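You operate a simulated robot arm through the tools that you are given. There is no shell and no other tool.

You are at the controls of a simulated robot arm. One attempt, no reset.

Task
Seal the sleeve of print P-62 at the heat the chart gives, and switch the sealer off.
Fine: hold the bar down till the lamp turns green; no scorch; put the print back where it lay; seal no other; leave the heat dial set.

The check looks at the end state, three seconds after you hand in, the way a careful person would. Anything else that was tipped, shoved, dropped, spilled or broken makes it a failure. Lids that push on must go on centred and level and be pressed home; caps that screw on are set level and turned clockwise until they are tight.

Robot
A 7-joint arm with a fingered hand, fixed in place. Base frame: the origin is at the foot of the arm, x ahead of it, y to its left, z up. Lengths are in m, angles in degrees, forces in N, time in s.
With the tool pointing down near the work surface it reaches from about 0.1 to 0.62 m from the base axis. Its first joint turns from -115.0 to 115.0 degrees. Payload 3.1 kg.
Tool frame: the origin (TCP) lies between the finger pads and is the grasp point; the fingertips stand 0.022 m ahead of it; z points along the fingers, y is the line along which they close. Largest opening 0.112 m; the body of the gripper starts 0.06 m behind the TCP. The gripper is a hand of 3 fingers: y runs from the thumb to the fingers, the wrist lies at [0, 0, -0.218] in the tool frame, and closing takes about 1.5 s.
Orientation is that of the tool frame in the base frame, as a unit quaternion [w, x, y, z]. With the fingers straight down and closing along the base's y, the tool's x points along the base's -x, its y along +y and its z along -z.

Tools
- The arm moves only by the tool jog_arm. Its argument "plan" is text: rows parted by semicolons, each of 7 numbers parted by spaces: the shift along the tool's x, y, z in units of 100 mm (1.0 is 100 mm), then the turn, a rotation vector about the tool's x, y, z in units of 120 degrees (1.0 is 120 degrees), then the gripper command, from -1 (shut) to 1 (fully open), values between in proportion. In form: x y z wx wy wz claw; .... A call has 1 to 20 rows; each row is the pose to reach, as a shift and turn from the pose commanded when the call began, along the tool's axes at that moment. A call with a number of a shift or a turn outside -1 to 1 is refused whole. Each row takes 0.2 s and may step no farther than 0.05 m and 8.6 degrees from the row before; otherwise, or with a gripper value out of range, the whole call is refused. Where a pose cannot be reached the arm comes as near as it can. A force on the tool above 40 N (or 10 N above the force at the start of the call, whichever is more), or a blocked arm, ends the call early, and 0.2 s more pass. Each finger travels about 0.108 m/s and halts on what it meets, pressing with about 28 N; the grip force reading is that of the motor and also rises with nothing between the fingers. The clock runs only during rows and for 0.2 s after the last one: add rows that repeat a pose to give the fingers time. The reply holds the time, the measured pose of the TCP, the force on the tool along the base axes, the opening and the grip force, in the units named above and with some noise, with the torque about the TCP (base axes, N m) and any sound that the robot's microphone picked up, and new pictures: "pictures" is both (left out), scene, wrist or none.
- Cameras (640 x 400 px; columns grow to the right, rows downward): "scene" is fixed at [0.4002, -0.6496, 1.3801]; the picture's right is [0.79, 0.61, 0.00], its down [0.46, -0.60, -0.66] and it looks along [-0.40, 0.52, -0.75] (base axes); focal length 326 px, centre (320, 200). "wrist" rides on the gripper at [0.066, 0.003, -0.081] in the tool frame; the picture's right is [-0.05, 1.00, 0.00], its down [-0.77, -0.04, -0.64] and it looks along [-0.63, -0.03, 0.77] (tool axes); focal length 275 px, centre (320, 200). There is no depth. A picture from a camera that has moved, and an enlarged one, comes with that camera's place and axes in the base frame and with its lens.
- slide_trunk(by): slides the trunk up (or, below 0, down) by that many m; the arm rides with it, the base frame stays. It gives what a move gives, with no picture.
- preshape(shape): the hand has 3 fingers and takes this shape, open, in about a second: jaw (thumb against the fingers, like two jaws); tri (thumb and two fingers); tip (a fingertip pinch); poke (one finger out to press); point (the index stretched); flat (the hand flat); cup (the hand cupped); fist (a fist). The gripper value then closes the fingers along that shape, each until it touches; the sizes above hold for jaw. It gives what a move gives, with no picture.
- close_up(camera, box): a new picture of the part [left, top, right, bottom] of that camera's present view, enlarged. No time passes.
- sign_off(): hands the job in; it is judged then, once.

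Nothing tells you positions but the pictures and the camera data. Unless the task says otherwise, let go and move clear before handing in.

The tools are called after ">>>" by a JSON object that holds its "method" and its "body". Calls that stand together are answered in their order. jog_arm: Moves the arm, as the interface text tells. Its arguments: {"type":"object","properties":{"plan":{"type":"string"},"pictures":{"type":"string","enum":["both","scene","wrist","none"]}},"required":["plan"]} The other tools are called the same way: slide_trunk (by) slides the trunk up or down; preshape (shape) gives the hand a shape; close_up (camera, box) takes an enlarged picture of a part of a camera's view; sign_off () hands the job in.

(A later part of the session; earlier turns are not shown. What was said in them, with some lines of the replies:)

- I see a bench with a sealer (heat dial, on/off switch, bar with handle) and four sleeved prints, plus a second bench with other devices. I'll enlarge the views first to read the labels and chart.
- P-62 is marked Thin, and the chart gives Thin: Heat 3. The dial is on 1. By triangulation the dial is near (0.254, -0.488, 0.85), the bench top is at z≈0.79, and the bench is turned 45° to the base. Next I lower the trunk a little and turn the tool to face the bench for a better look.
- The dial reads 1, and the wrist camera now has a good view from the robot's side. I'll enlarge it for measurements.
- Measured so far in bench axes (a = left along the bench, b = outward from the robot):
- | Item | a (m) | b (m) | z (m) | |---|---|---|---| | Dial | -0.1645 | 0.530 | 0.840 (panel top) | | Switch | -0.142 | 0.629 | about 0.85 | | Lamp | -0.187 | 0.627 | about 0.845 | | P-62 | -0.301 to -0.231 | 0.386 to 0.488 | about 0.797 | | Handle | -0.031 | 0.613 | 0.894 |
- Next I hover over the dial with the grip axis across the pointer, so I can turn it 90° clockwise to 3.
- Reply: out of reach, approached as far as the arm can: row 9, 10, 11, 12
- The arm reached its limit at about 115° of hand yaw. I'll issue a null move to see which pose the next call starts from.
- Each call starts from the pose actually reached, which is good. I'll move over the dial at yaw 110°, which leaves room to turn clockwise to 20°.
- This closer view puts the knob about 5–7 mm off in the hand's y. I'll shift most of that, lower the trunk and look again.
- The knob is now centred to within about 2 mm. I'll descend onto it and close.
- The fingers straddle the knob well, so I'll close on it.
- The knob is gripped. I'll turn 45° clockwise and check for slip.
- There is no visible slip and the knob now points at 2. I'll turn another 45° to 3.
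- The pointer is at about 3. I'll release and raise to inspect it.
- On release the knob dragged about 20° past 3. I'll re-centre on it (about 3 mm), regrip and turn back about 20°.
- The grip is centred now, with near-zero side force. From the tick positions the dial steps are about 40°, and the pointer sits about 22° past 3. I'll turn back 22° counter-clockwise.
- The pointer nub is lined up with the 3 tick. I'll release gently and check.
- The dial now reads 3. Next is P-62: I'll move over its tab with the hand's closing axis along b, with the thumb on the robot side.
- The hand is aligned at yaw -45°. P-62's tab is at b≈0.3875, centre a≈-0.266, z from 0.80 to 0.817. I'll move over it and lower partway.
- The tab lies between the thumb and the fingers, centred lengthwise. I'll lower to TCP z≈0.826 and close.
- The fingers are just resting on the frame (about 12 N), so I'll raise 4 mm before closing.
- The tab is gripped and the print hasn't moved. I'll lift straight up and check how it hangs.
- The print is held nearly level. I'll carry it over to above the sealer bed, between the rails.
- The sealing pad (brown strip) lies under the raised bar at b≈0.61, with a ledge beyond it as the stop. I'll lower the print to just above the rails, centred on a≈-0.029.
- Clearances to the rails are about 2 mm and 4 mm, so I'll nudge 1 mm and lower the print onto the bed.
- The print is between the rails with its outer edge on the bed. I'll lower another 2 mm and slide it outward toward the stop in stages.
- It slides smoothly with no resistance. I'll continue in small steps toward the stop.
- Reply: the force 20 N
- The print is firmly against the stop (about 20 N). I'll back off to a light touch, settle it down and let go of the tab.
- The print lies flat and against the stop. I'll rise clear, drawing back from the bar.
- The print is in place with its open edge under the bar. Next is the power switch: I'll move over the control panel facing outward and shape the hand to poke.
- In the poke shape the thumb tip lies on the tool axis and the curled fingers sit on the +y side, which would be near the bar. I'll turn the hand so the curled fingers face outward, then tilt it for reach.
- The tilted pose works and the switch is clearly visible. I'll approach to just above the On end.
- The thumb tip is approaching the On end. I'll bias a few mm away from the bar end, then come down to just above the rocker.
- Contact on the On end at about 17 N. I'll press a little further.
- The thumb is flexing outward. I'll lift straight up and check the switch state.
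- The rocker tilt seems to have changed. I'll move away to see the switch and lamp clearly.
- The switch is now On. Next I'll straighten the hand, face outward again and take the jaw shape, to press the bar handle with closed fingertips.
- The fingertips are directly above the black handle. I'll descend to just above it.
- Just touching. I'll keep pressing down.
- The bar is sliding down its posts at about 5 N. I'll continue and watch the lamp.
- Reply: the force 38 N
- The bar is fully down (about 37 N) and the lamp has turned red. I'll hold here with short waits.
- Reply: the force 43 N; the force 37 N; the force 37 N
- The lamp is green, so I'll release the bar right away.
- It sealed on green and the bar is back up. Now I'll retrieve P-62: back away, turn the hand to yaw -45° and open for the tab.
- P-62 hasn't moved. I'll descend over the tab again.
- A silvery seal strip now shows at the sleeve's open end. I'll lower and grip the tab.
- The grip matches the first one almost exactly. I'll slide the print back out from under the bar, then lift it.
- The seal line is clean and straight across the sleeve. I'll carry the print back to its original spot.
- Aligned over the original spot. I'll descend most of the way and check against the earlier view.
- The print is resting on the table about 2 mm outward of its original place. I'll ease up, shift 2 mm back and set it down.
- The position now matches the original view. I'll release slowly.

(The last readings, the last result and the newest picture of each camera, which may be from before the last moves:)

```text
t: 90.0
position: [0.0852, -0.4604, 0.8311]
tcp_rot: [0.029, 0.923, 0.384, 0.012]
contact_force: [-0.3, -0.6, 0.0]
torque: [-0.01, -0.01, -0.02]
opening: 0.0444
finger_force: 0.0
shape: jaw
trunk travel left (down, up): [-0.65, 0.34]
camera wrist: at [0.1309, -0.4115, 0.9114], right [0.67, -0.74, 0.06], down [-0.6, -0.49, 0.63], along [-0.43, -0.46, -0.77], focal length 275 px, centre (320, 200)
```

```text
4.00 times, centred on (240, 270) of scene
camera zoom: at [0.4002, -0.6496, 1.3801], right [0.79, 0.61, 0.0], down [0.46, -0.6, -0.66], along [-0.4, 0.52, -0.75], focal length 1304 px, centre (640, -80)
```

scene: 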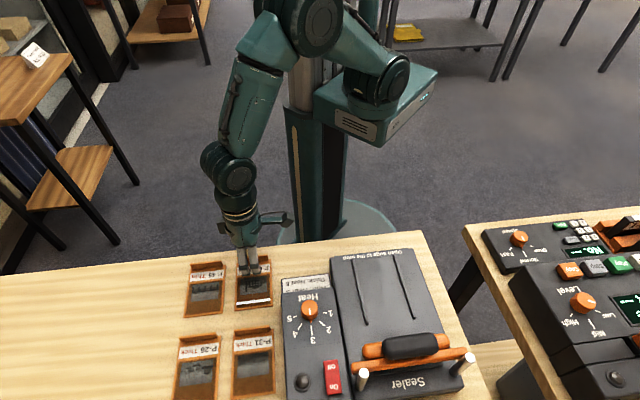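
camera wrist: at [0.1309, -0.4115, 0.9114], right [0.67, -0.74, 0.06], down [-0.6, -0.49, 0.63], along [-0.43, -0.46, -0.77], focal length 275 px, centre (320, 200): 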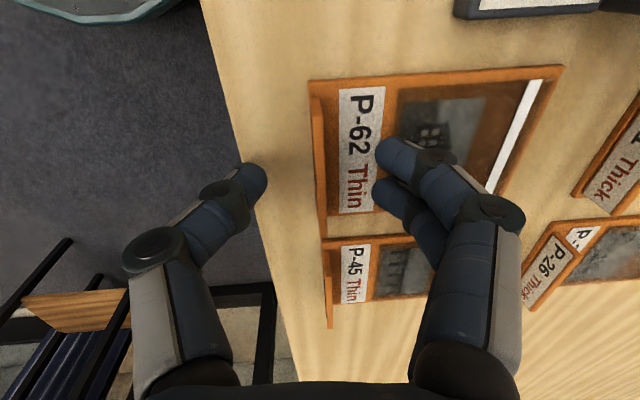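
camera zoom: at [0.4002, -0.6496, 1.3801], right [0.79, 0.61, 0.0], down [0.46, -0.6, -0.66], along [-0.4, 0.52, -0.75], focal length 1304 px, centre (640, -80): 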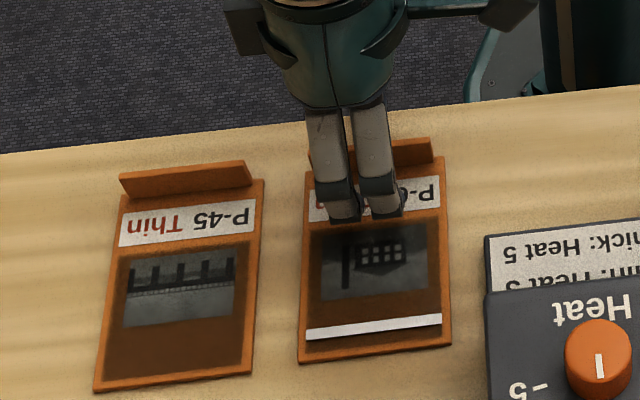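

P-62 is released in its place. I'll rise straight up and straighten the hand.

>>> {"method": "jog_arm", "body": {"plan": "0 0.012 -0.2 0 0 0 -0.2; 0 0.03 -0.5 0 0 0 -0.2; 0 0.05 -0.8 0.015 0 0 -0.2; 0 0.063 -1 0.03 0 0 -0.2; 0 0.063 -1 0.03 0 0 -0.2", "pictures": "both"}}

>>> {"method": "close_up", "body": {"camera": "scene", "box": [180, 220, 300, 320]}}

>>> {"method": "close_up", "body": {"camera": "wrist", "box": [240, 50, 440, 180]}}

```text
t: 91.2
position: [0.0851, -0.4602, 0.931]
tcp_rot: [0.0, 0.924, 0.383, 0.0]
contact_force: [0.0, 0.2, 0.5]
torque: [0.0, -0.01, -0.01]
opening: 0.0446
finger_force: 0.0
shape: jaw
trunk travel left (down, up): [-0.65, 0.34]
camera wrist: at [0.1339, -0.4152, 1.0105], right [0.68, -0.74, 0.0], down [-0.57, -0.52, 0.64], along [-0.47, -0.43, -0.77], focal length 275 px, centre (320, 200)
```

scene: 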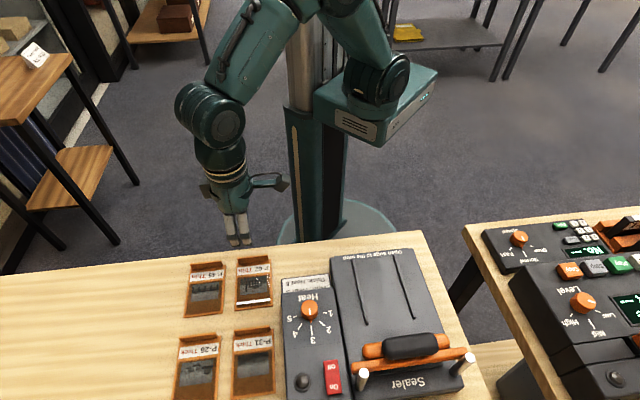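
wrist: 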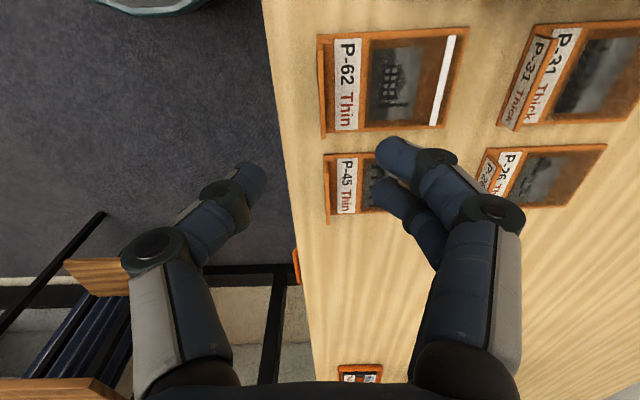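

```text
4.00 times, centred on (240, 270) of scene
camera zoom: at [0.4002, -0.6496, 1.3801], right [0.79, 0.61, 0.0], down [0.46, -0.6, -0.66], along [-0.4, 0.52, -0.75], focal length 1304 px, centre (640, -80)
```

zoom: 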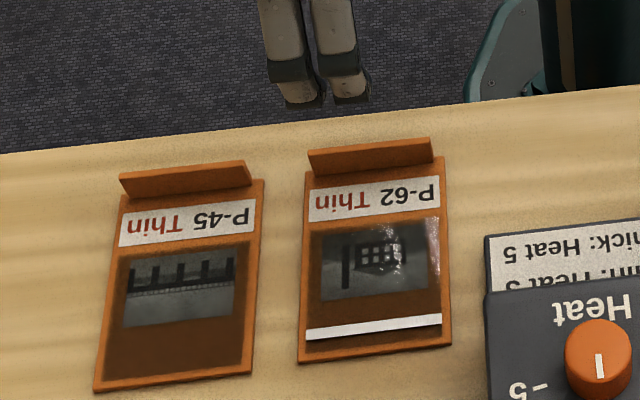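

```text
3.08 times, centred on (340, 115) of wrist
camera zoom: at [0.1339, -0.4152, 1.0105], right [0.68, -0.74, 0.0], down [-0.57, -0.52, 0.64], along [-0.47, -0.43, -0.77], focal length 847 px, centre (258, 462)
```

zoom: 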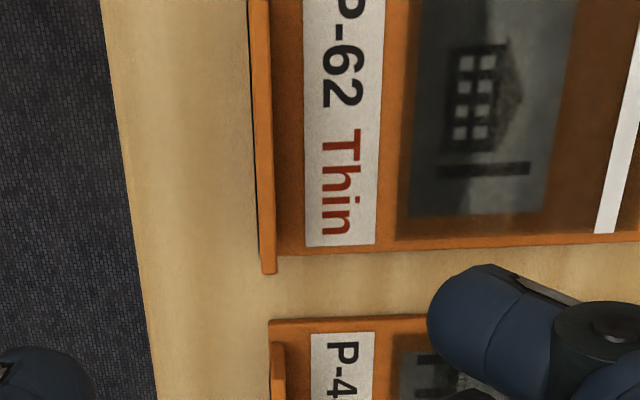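

>>> {"method": "close_up", "body": {"camera": "scene", "box": [160, 230, 320, 400]}}

```text
2.35 times, centred on (240, 315) of scene
camera zoom: at [0.4002, -0.6496, 1.3801], right [0.79, 0.61, 0.0], down [0.46, -0.6, -0.66], along [-0.4, 0.52, -0.75], focal length 767 px, centre (508, -71)
```

zoom: 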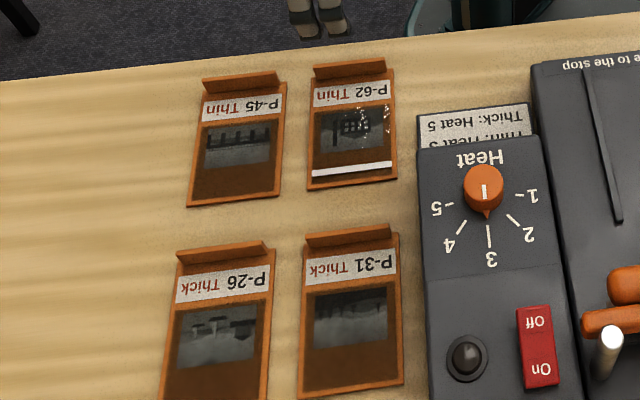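

P-62 matches its original position to within about a millimetre. The last job is to switch the sealer off: poke shape, the same tilted approach, this time on the Off end.

>>> {"method": "preshape", "body": {"shape": "poke"}}

>>> {"method": "jog_arm", "body": {"plan": "0.1 0.15 -0.2 0 0 0 1; 0.2 0.3 -0.4 0 0 0 1; 0.35 0.5 -0.4 0 0 0 1; 0.5 0.7 -0.4 0 0 0 1; 0.6 0.85 -0.4 0 0 0 1", "pictures": "none"}}

>>> {"method": "jog_arm", "body": {"plan": "0.15 0.1 0 -0.06 0 0 1; 0.3 0.25 0 -0.12 0 0 1; 0.45 0.4 0 -0.18 0 0 1; 0.547 0.6 0 -0.25 0 0 1; 0.547 0.7 0 -0.25 0 0 1; 0.547 0.7 0 -0.25 0 0 1", "pictures": "both"}}

>>> {"method": "close_up", "body": {"camera": "wrist", "box": [200, 0, 440, 150]}}

```text
t: 92.2
position: [0.0843, -0.4606, 0.931]
tcp_rot: [0.0, 0.924, 0.383, 0.0]
contact_force: [0.4, 0.2, 0.0]
torque: [0.02, -0.02, 0.01]
opening: 0.0
finger_force: 0.1
shape: poke
trunk travel left (down, up): [-0.65, 0.34]
```

```text
t: 93.3
position: [0.1889, -0.4778, 0.9728]
tcp_rot: [-0.001, 0.923, 0.384, -0.001]
contact_force: [0.8, -0.1, 0.7]
torque: [-0.02, -0.04, -0.02]
opening: 0.0
finger_force: 0.0
shape: poke
trunk travel left (down, up): [-0.65, 0.34]
```

```text
t: 94.8
position: [0.2759, -0.4877, 0.9713]
tcp_rot: [0.238, 0.892, 0.37, 0.099]
contact_force: [1.5, -0.5, -0.1]
torque: [-0.01, 0.01, -0.05]
opening: 0.0002
finger_force: 0.2
shape: poke
trunk travel left (down, up): [-0.65, 0.34]
camera wrist: at [0.2966, -0.4142, 1.0415], right [0.58, -0.64, 0.5], down [-0.79, -0.3, 0.53], along [-0.19, -0.7, -0.68], focal length 275 px, centre (320, 200)
```

scene: 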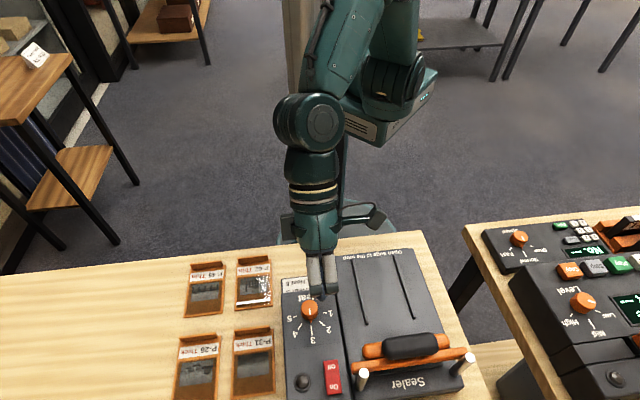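
wrist: 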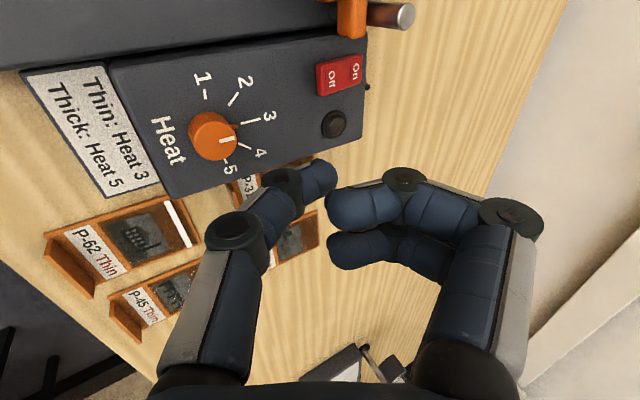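

```text
2.67 times, centred on (320, 75) of wrist
camera zoom: at [0.2966, -0.4142, 1.0415], right [0.58, -0.64, 0.5], down [-0.79, -0.3, 0.53], along [-0.19, -0.7, -0.68], focal length 734 px, centre (320, 533)
```

zoom: 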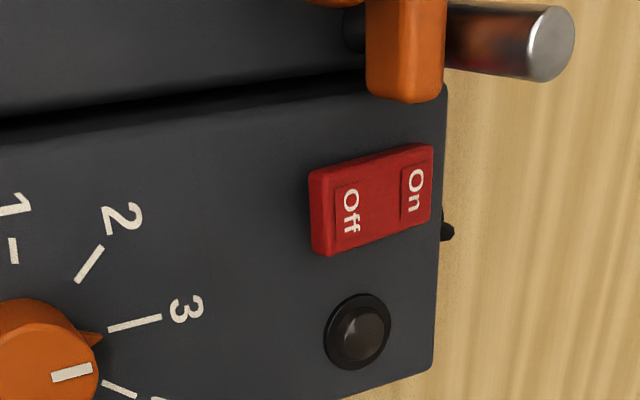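

>>> {"method": "jog_arm", "body": {"plan": "0 0.04 0.3 0 0 0 1; 0 0.08 0.6 0 0 0 1; 0 0.11 0.85 0 0 0 1; 0 0.118 1 0 0 0 1; 0 0.118 1 0 0 0 1", "pictures": "both"}}

>>> {"method": "close_up", "body": {"camera": "wrist", "box": [200, 60, 440, 210]}}

>>> {"method": "close_up", "body": {"camera": "scene", "box": [270, 290, 400, 400]}}

```text
t: 96.0
position: [0.3202, -0.5308, 0.8899]
tcp_rot: [0.239, 0.892, 0.37, 0.099]
contact_force: [-0.2, -0.3, 0.3]
torque: [0.01, -0.01, -0.01]
opening: 0.0
finger_force: 0.1
shape: poke
trunk travel left (down, up): [-0.65, 0.34]
camera wrist: at [0.3397, -0.4576, 0.9604], right [0.58, -0.64, 0.5], down [-0.79, -0.3, 0.53], along [-0.19, -0.7, -0.68], focal length 275 px, centre (320, 200)
```

scene: 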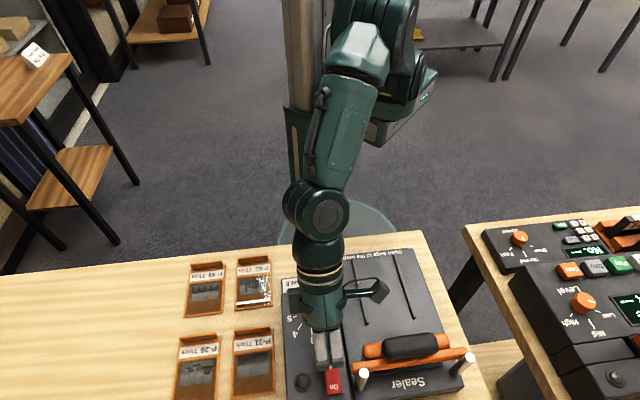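
wrist: 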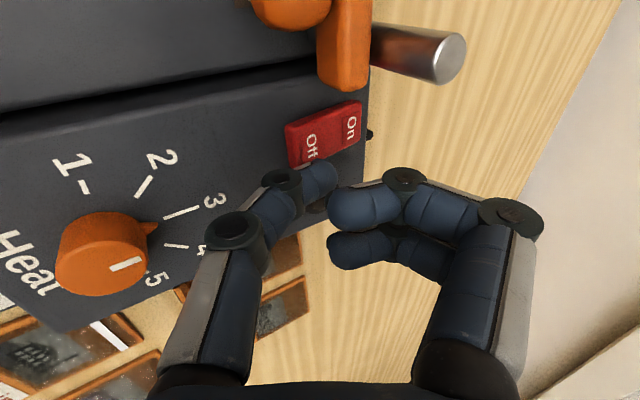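

```text
2.67 times, centred on (320, 135) of wrist
camera zoom: at [0.3397, -0.4576, 0.9604], right [0.58, -0.64, 0.5], down [-0.79, -0.3, 0.53], along [-0.19, -0.7, -0.68], focal length 734 px, centre (320, 373)
```

zoom: 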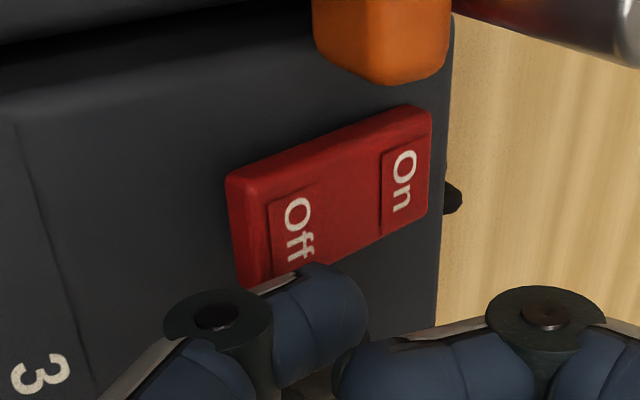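

```text
3.64 times, centred on (335, 345) of scene
camera zoom: at [0.4002, -0.6496, 1.3801], right [0.79, 0.61, 0.0], down [0.46, -0.6, -0.66], along [-0.4, 0.52, -0.75], focal length 1185 px, centre (266, -327)
```

zoom: 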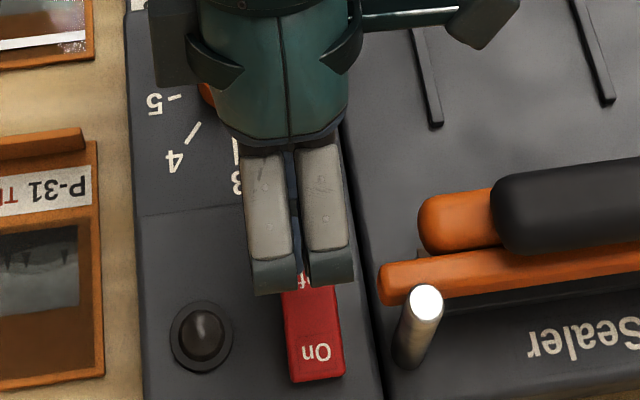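

The thumb tip is above the Off end. I'll come down and press.

>>> {"method": "jog_arm", "body": {"plan": "0 -0.04 0.04 0 0 0 1; 0 -0.07 0.08 0 0 0 1; 0 -0.09 0.12 0 0 0 1; 0 -0.1 0.135 0 0 0 1; 0 -0.1 0.135 0 0 0 1", "pictures": "wrist"}}

>>> {"method": "close_up", "body": {"camera": "wrist", "box": [200, 60, 440, 210]}}

```text
t: 97.2
position: [0.3181, -0.5286, 0.8745]
tcp_rot: [0.239, 0.892, 0.371, 0.099]
contact_force: [0.3, 0.5, 0.6]
torque: [0.0, -0.02, 0.0]
opening: 0.0
finger_force: 0.1
shape: poke
trunk travel left (down, up): [-0.65, 0.34]
camera wrist: at [0.338, -0.4561, 0.9452], right [0.58, -0.64, 0.5], down [-0.79, -0.3, 0.53], along [-0.19, -0.7, -0.68], focal length 275 px, centre (320, 200)
```

wrist: 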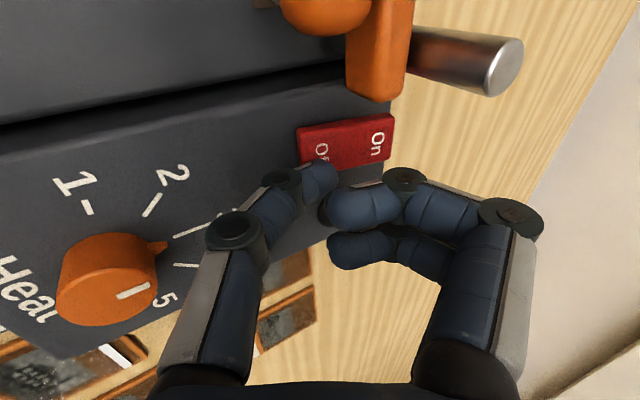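

```text
2.67 times, centred on (320, 135) of wrist
camera zoom: at [0.338, -0.4561, 0.9452], right [0.58, -0.64, 0.5], down [-0.79, -0.3, 0.53], along [-0.19, -0.7, -0.68], focal length 734 px, centre (320, 373)
```

zoom: 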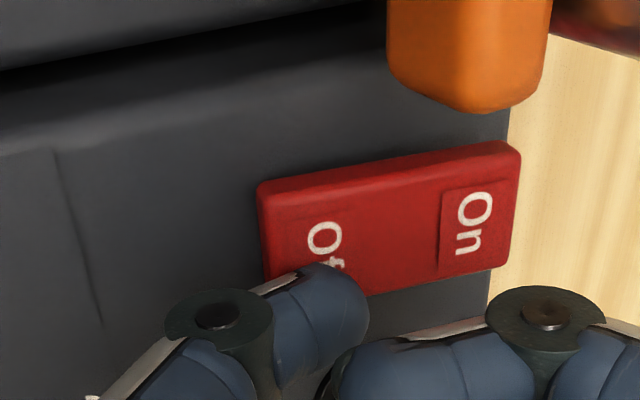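

The rocker already looks tipped to Off, with the On end raised. I'll press 3 mm further to be sure, then lift away.

>>> {"method": "jog_arm", "body": {"plan": "0 -0.01 0.017 0 0 0 1; 0 -0.015 0.026 0 0 0 1; 0 -0.015 0.026 0 0 0 1", "pictures": "wrist"}}

>>> {"method": "jog_arm", "body": {"plan": "0 0.05 -0.1 0 0 0 1; 0 0.1 -0.25 0 0 0 1; 0 0 -0.5 0 0 0 1; 0 -0.3 -0.75 0 0 0 1; 0 -0.6 -0.95 0 0 0 1; 0 -0.9 -1 0 0 0 1; 0 -0.9 -1 0 0 0 1", "pictures": "both"}}

>>> {"method": "close_up", "body": {"camera": "scene", "box": [285, 345, 365, 400]}}

>>> {"method": "close_up", "body": {"camera": "scene", "box": [270, 230, 490, 400]}}

```text
t: 98.0
position: [0.3174, -0.529, 0.873]
tcp_rot: [0.241, 0.892, 0.37, 0.099]
contact_force: [-0.8, -0.8, 11.2]
torque: [-0.12, -0.13, -0.01]
opening: 0.0001
finger_force: 0.0
shape: poke
trunk travel left (down, up): [-0.65, 0.34]
camera wrist: at [0.3373, -0.4551, 0.9431], right [0.58, -0.64, 0.5], down [-0.79, -0.3, 0.53], along [-0.19, -0.71, -0.68], focal length 275 px, centre (320, 200)
```

wrist: 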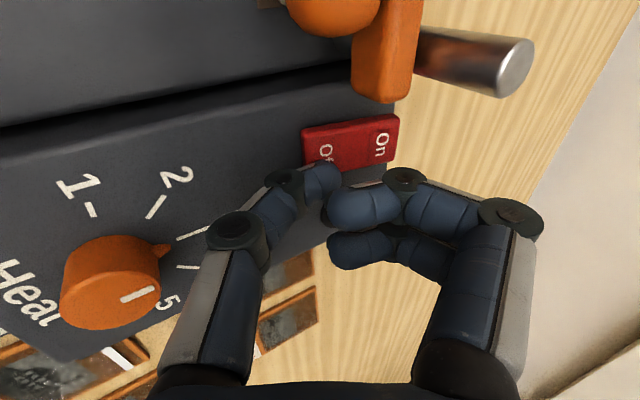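

```text
t: 99.5
position: [0.2278, -0.4381, 0.9116]
tcp_rot: [0.239, 0.892, 0.37, 0.1]
contact_force: [-0.5, 0.9, 0.9]
torque: [0.0, 0.02, -0.02]
opening: 0.0
finger_force: 0.2
shape: poke
trunk travel left (down, up): [-0.65, 0.34]
camera wrist: at [0.2476, -0.3646, 0.982], right [0.58, -0.64, 0.5], down [-0.79, -0.3, 0.53], along [-0.19, -0.7, -0.68], focal length 275 px, centre (320, 200)
```

scene: 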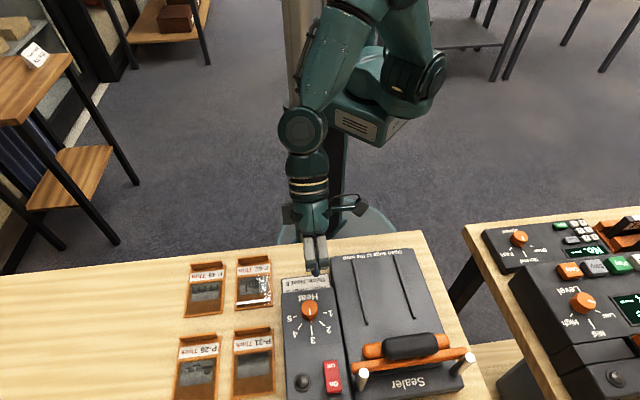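
wrist: 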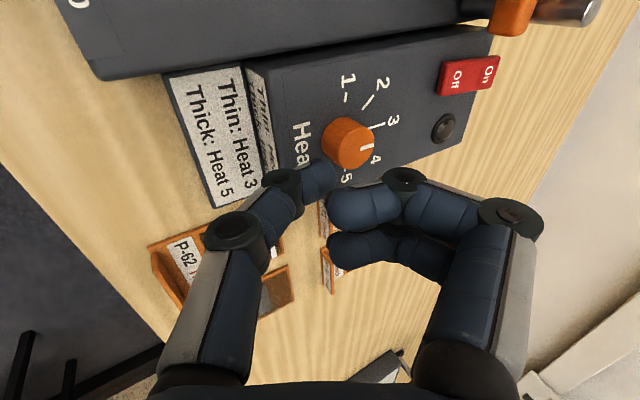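

```text
7.27 times, centred on (325, 372) of scene
camera zoom: at [0.4002, -0.6496, 1.3801], right [0.79, 0.61, 0.0], down [0.46, -0.6, -0.66], along [-0.4, 0.52, -0.75], focal length 2370 px, centre (284, -1054)
```

zoom: 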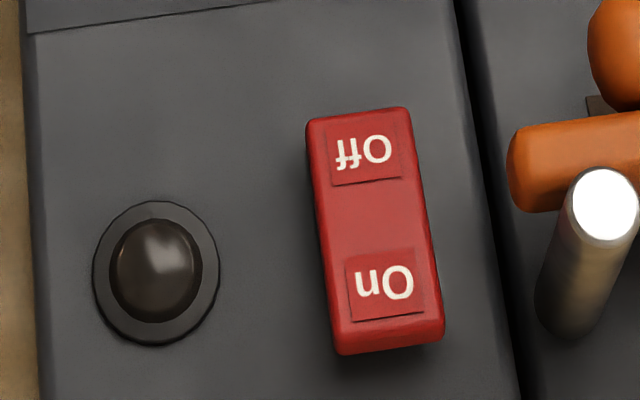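

```text
2.35 times, centred on (380, 315) of scene
camera zoom: at [0.4002, -0.6496, 1.3801], right [0.79, 0.61, 0.0], down [0.46, -0.6, -0.66], along [-0.4, 0.52, -0.75], focal length 767 px, centre (179, -71)
```

zoom: 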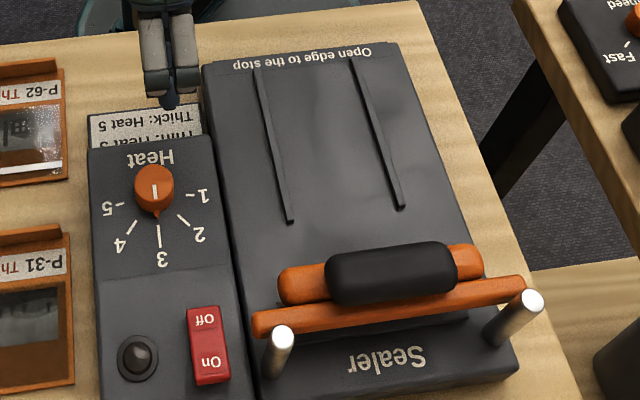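

The switch is Off (On end raised, same as at the start), the dial is still at 3, and the bar is up. I'll raise the arm clear and do a last check.

>>> {"method": "jog_arm", "body": {"plan": "0 -0.2 -0.25 0 0 0 1; 0 -0.3 -0.5 0 0 0 1; 0 -0.4 -0.75 0 0 0 1; 0 -0.5 -0.95 0 0 0 1; 0 -0.5 -0.95 0 0 0 1", "pictures": "both"}}

>>> {"method": "close_up", "body": {"camera": "scene", "box": [160, 230, 480, 400]}}

```text
t: 100.8
position: [0.1625, -0.3743, 0.9704]
tcp_rot: [0.238, 0.892, 0.37, 0.1]
contact_force: [0.1, -0.7, -0.2]
torque: [0.05, -0.01, 0.02]
opening: 0.0
finger_force: 0.0
shape: poke
trunk travel left (down, up): [-0.65, 0.34]
camera wrist: at [0.1829, -0.3012, 1.0415], right [0.58, -0.64, 0.5], down [-0.79, -0.3, 0.53], along [-0.19, -0.7, -0.68], focal length 275 px, centre (320, 200)
```

scene: 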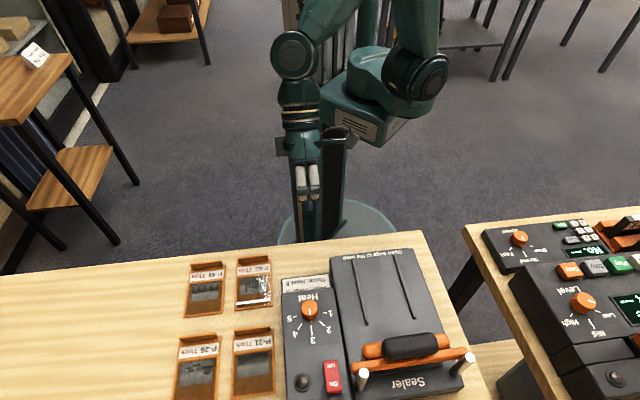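
wrist: 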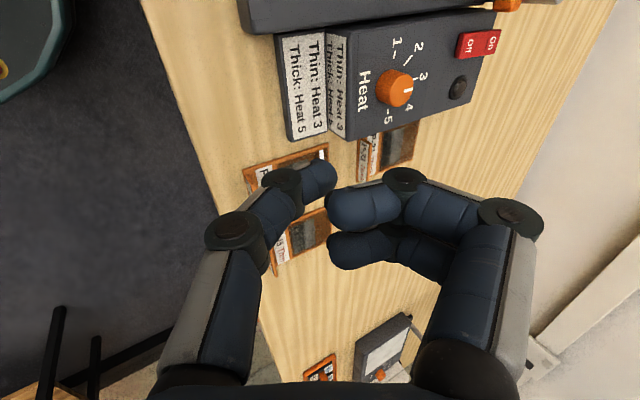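

```text
2.00 times, centred on (320, 315) of scene
camera zoom: at [0.4002, -0.6496, 1.3801], right [0.79, 0.61, 0.0], down [0.46, -0.6, -0.66], along [-0.4, 0.52, -0.75], focal length 652 px, centre (320, -30)
```

zoom: 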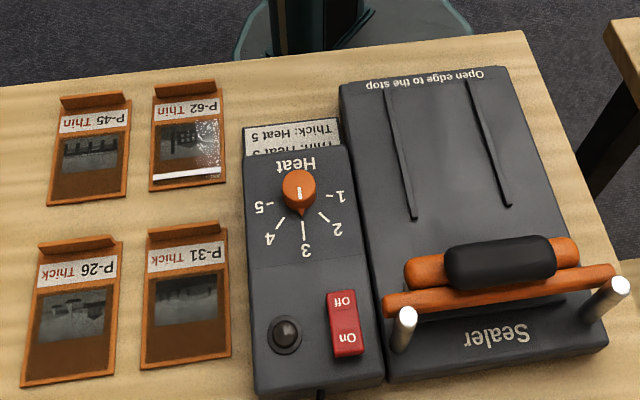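

Everything is as the task asks: P-62 is sealed and back where it lay, the dial is at 3, the switch is off, the bar is up, and the other prints are untouched. The arm is clear, so I'm handing in.

>>> {"method": "sign_off", "body": {}}

```text
The job is handed in.
```

P-62's sleeve is sealed at Heat 3, the chart's setting for Thin, and the sealer is switched off. I handed the job in but have not seen the result of the check.

- **Seal:** I held the bar down until the lamp turned green, about two seconds after it lit red, and released it straight away. The seal line is white and straight across the sleeve, with no scorch visible.
- **Print:** P-62 is back in its original spot, within about a millimetre judging by the camera views. I did not touch the other three prints.
- **Dial:** It is still set at 3. I overshot past 3 on the first turn and corrected it before switching on.
- **End state:** The switch is Off, the lamp is out, the bar is up, and the arm is clear of the bench.
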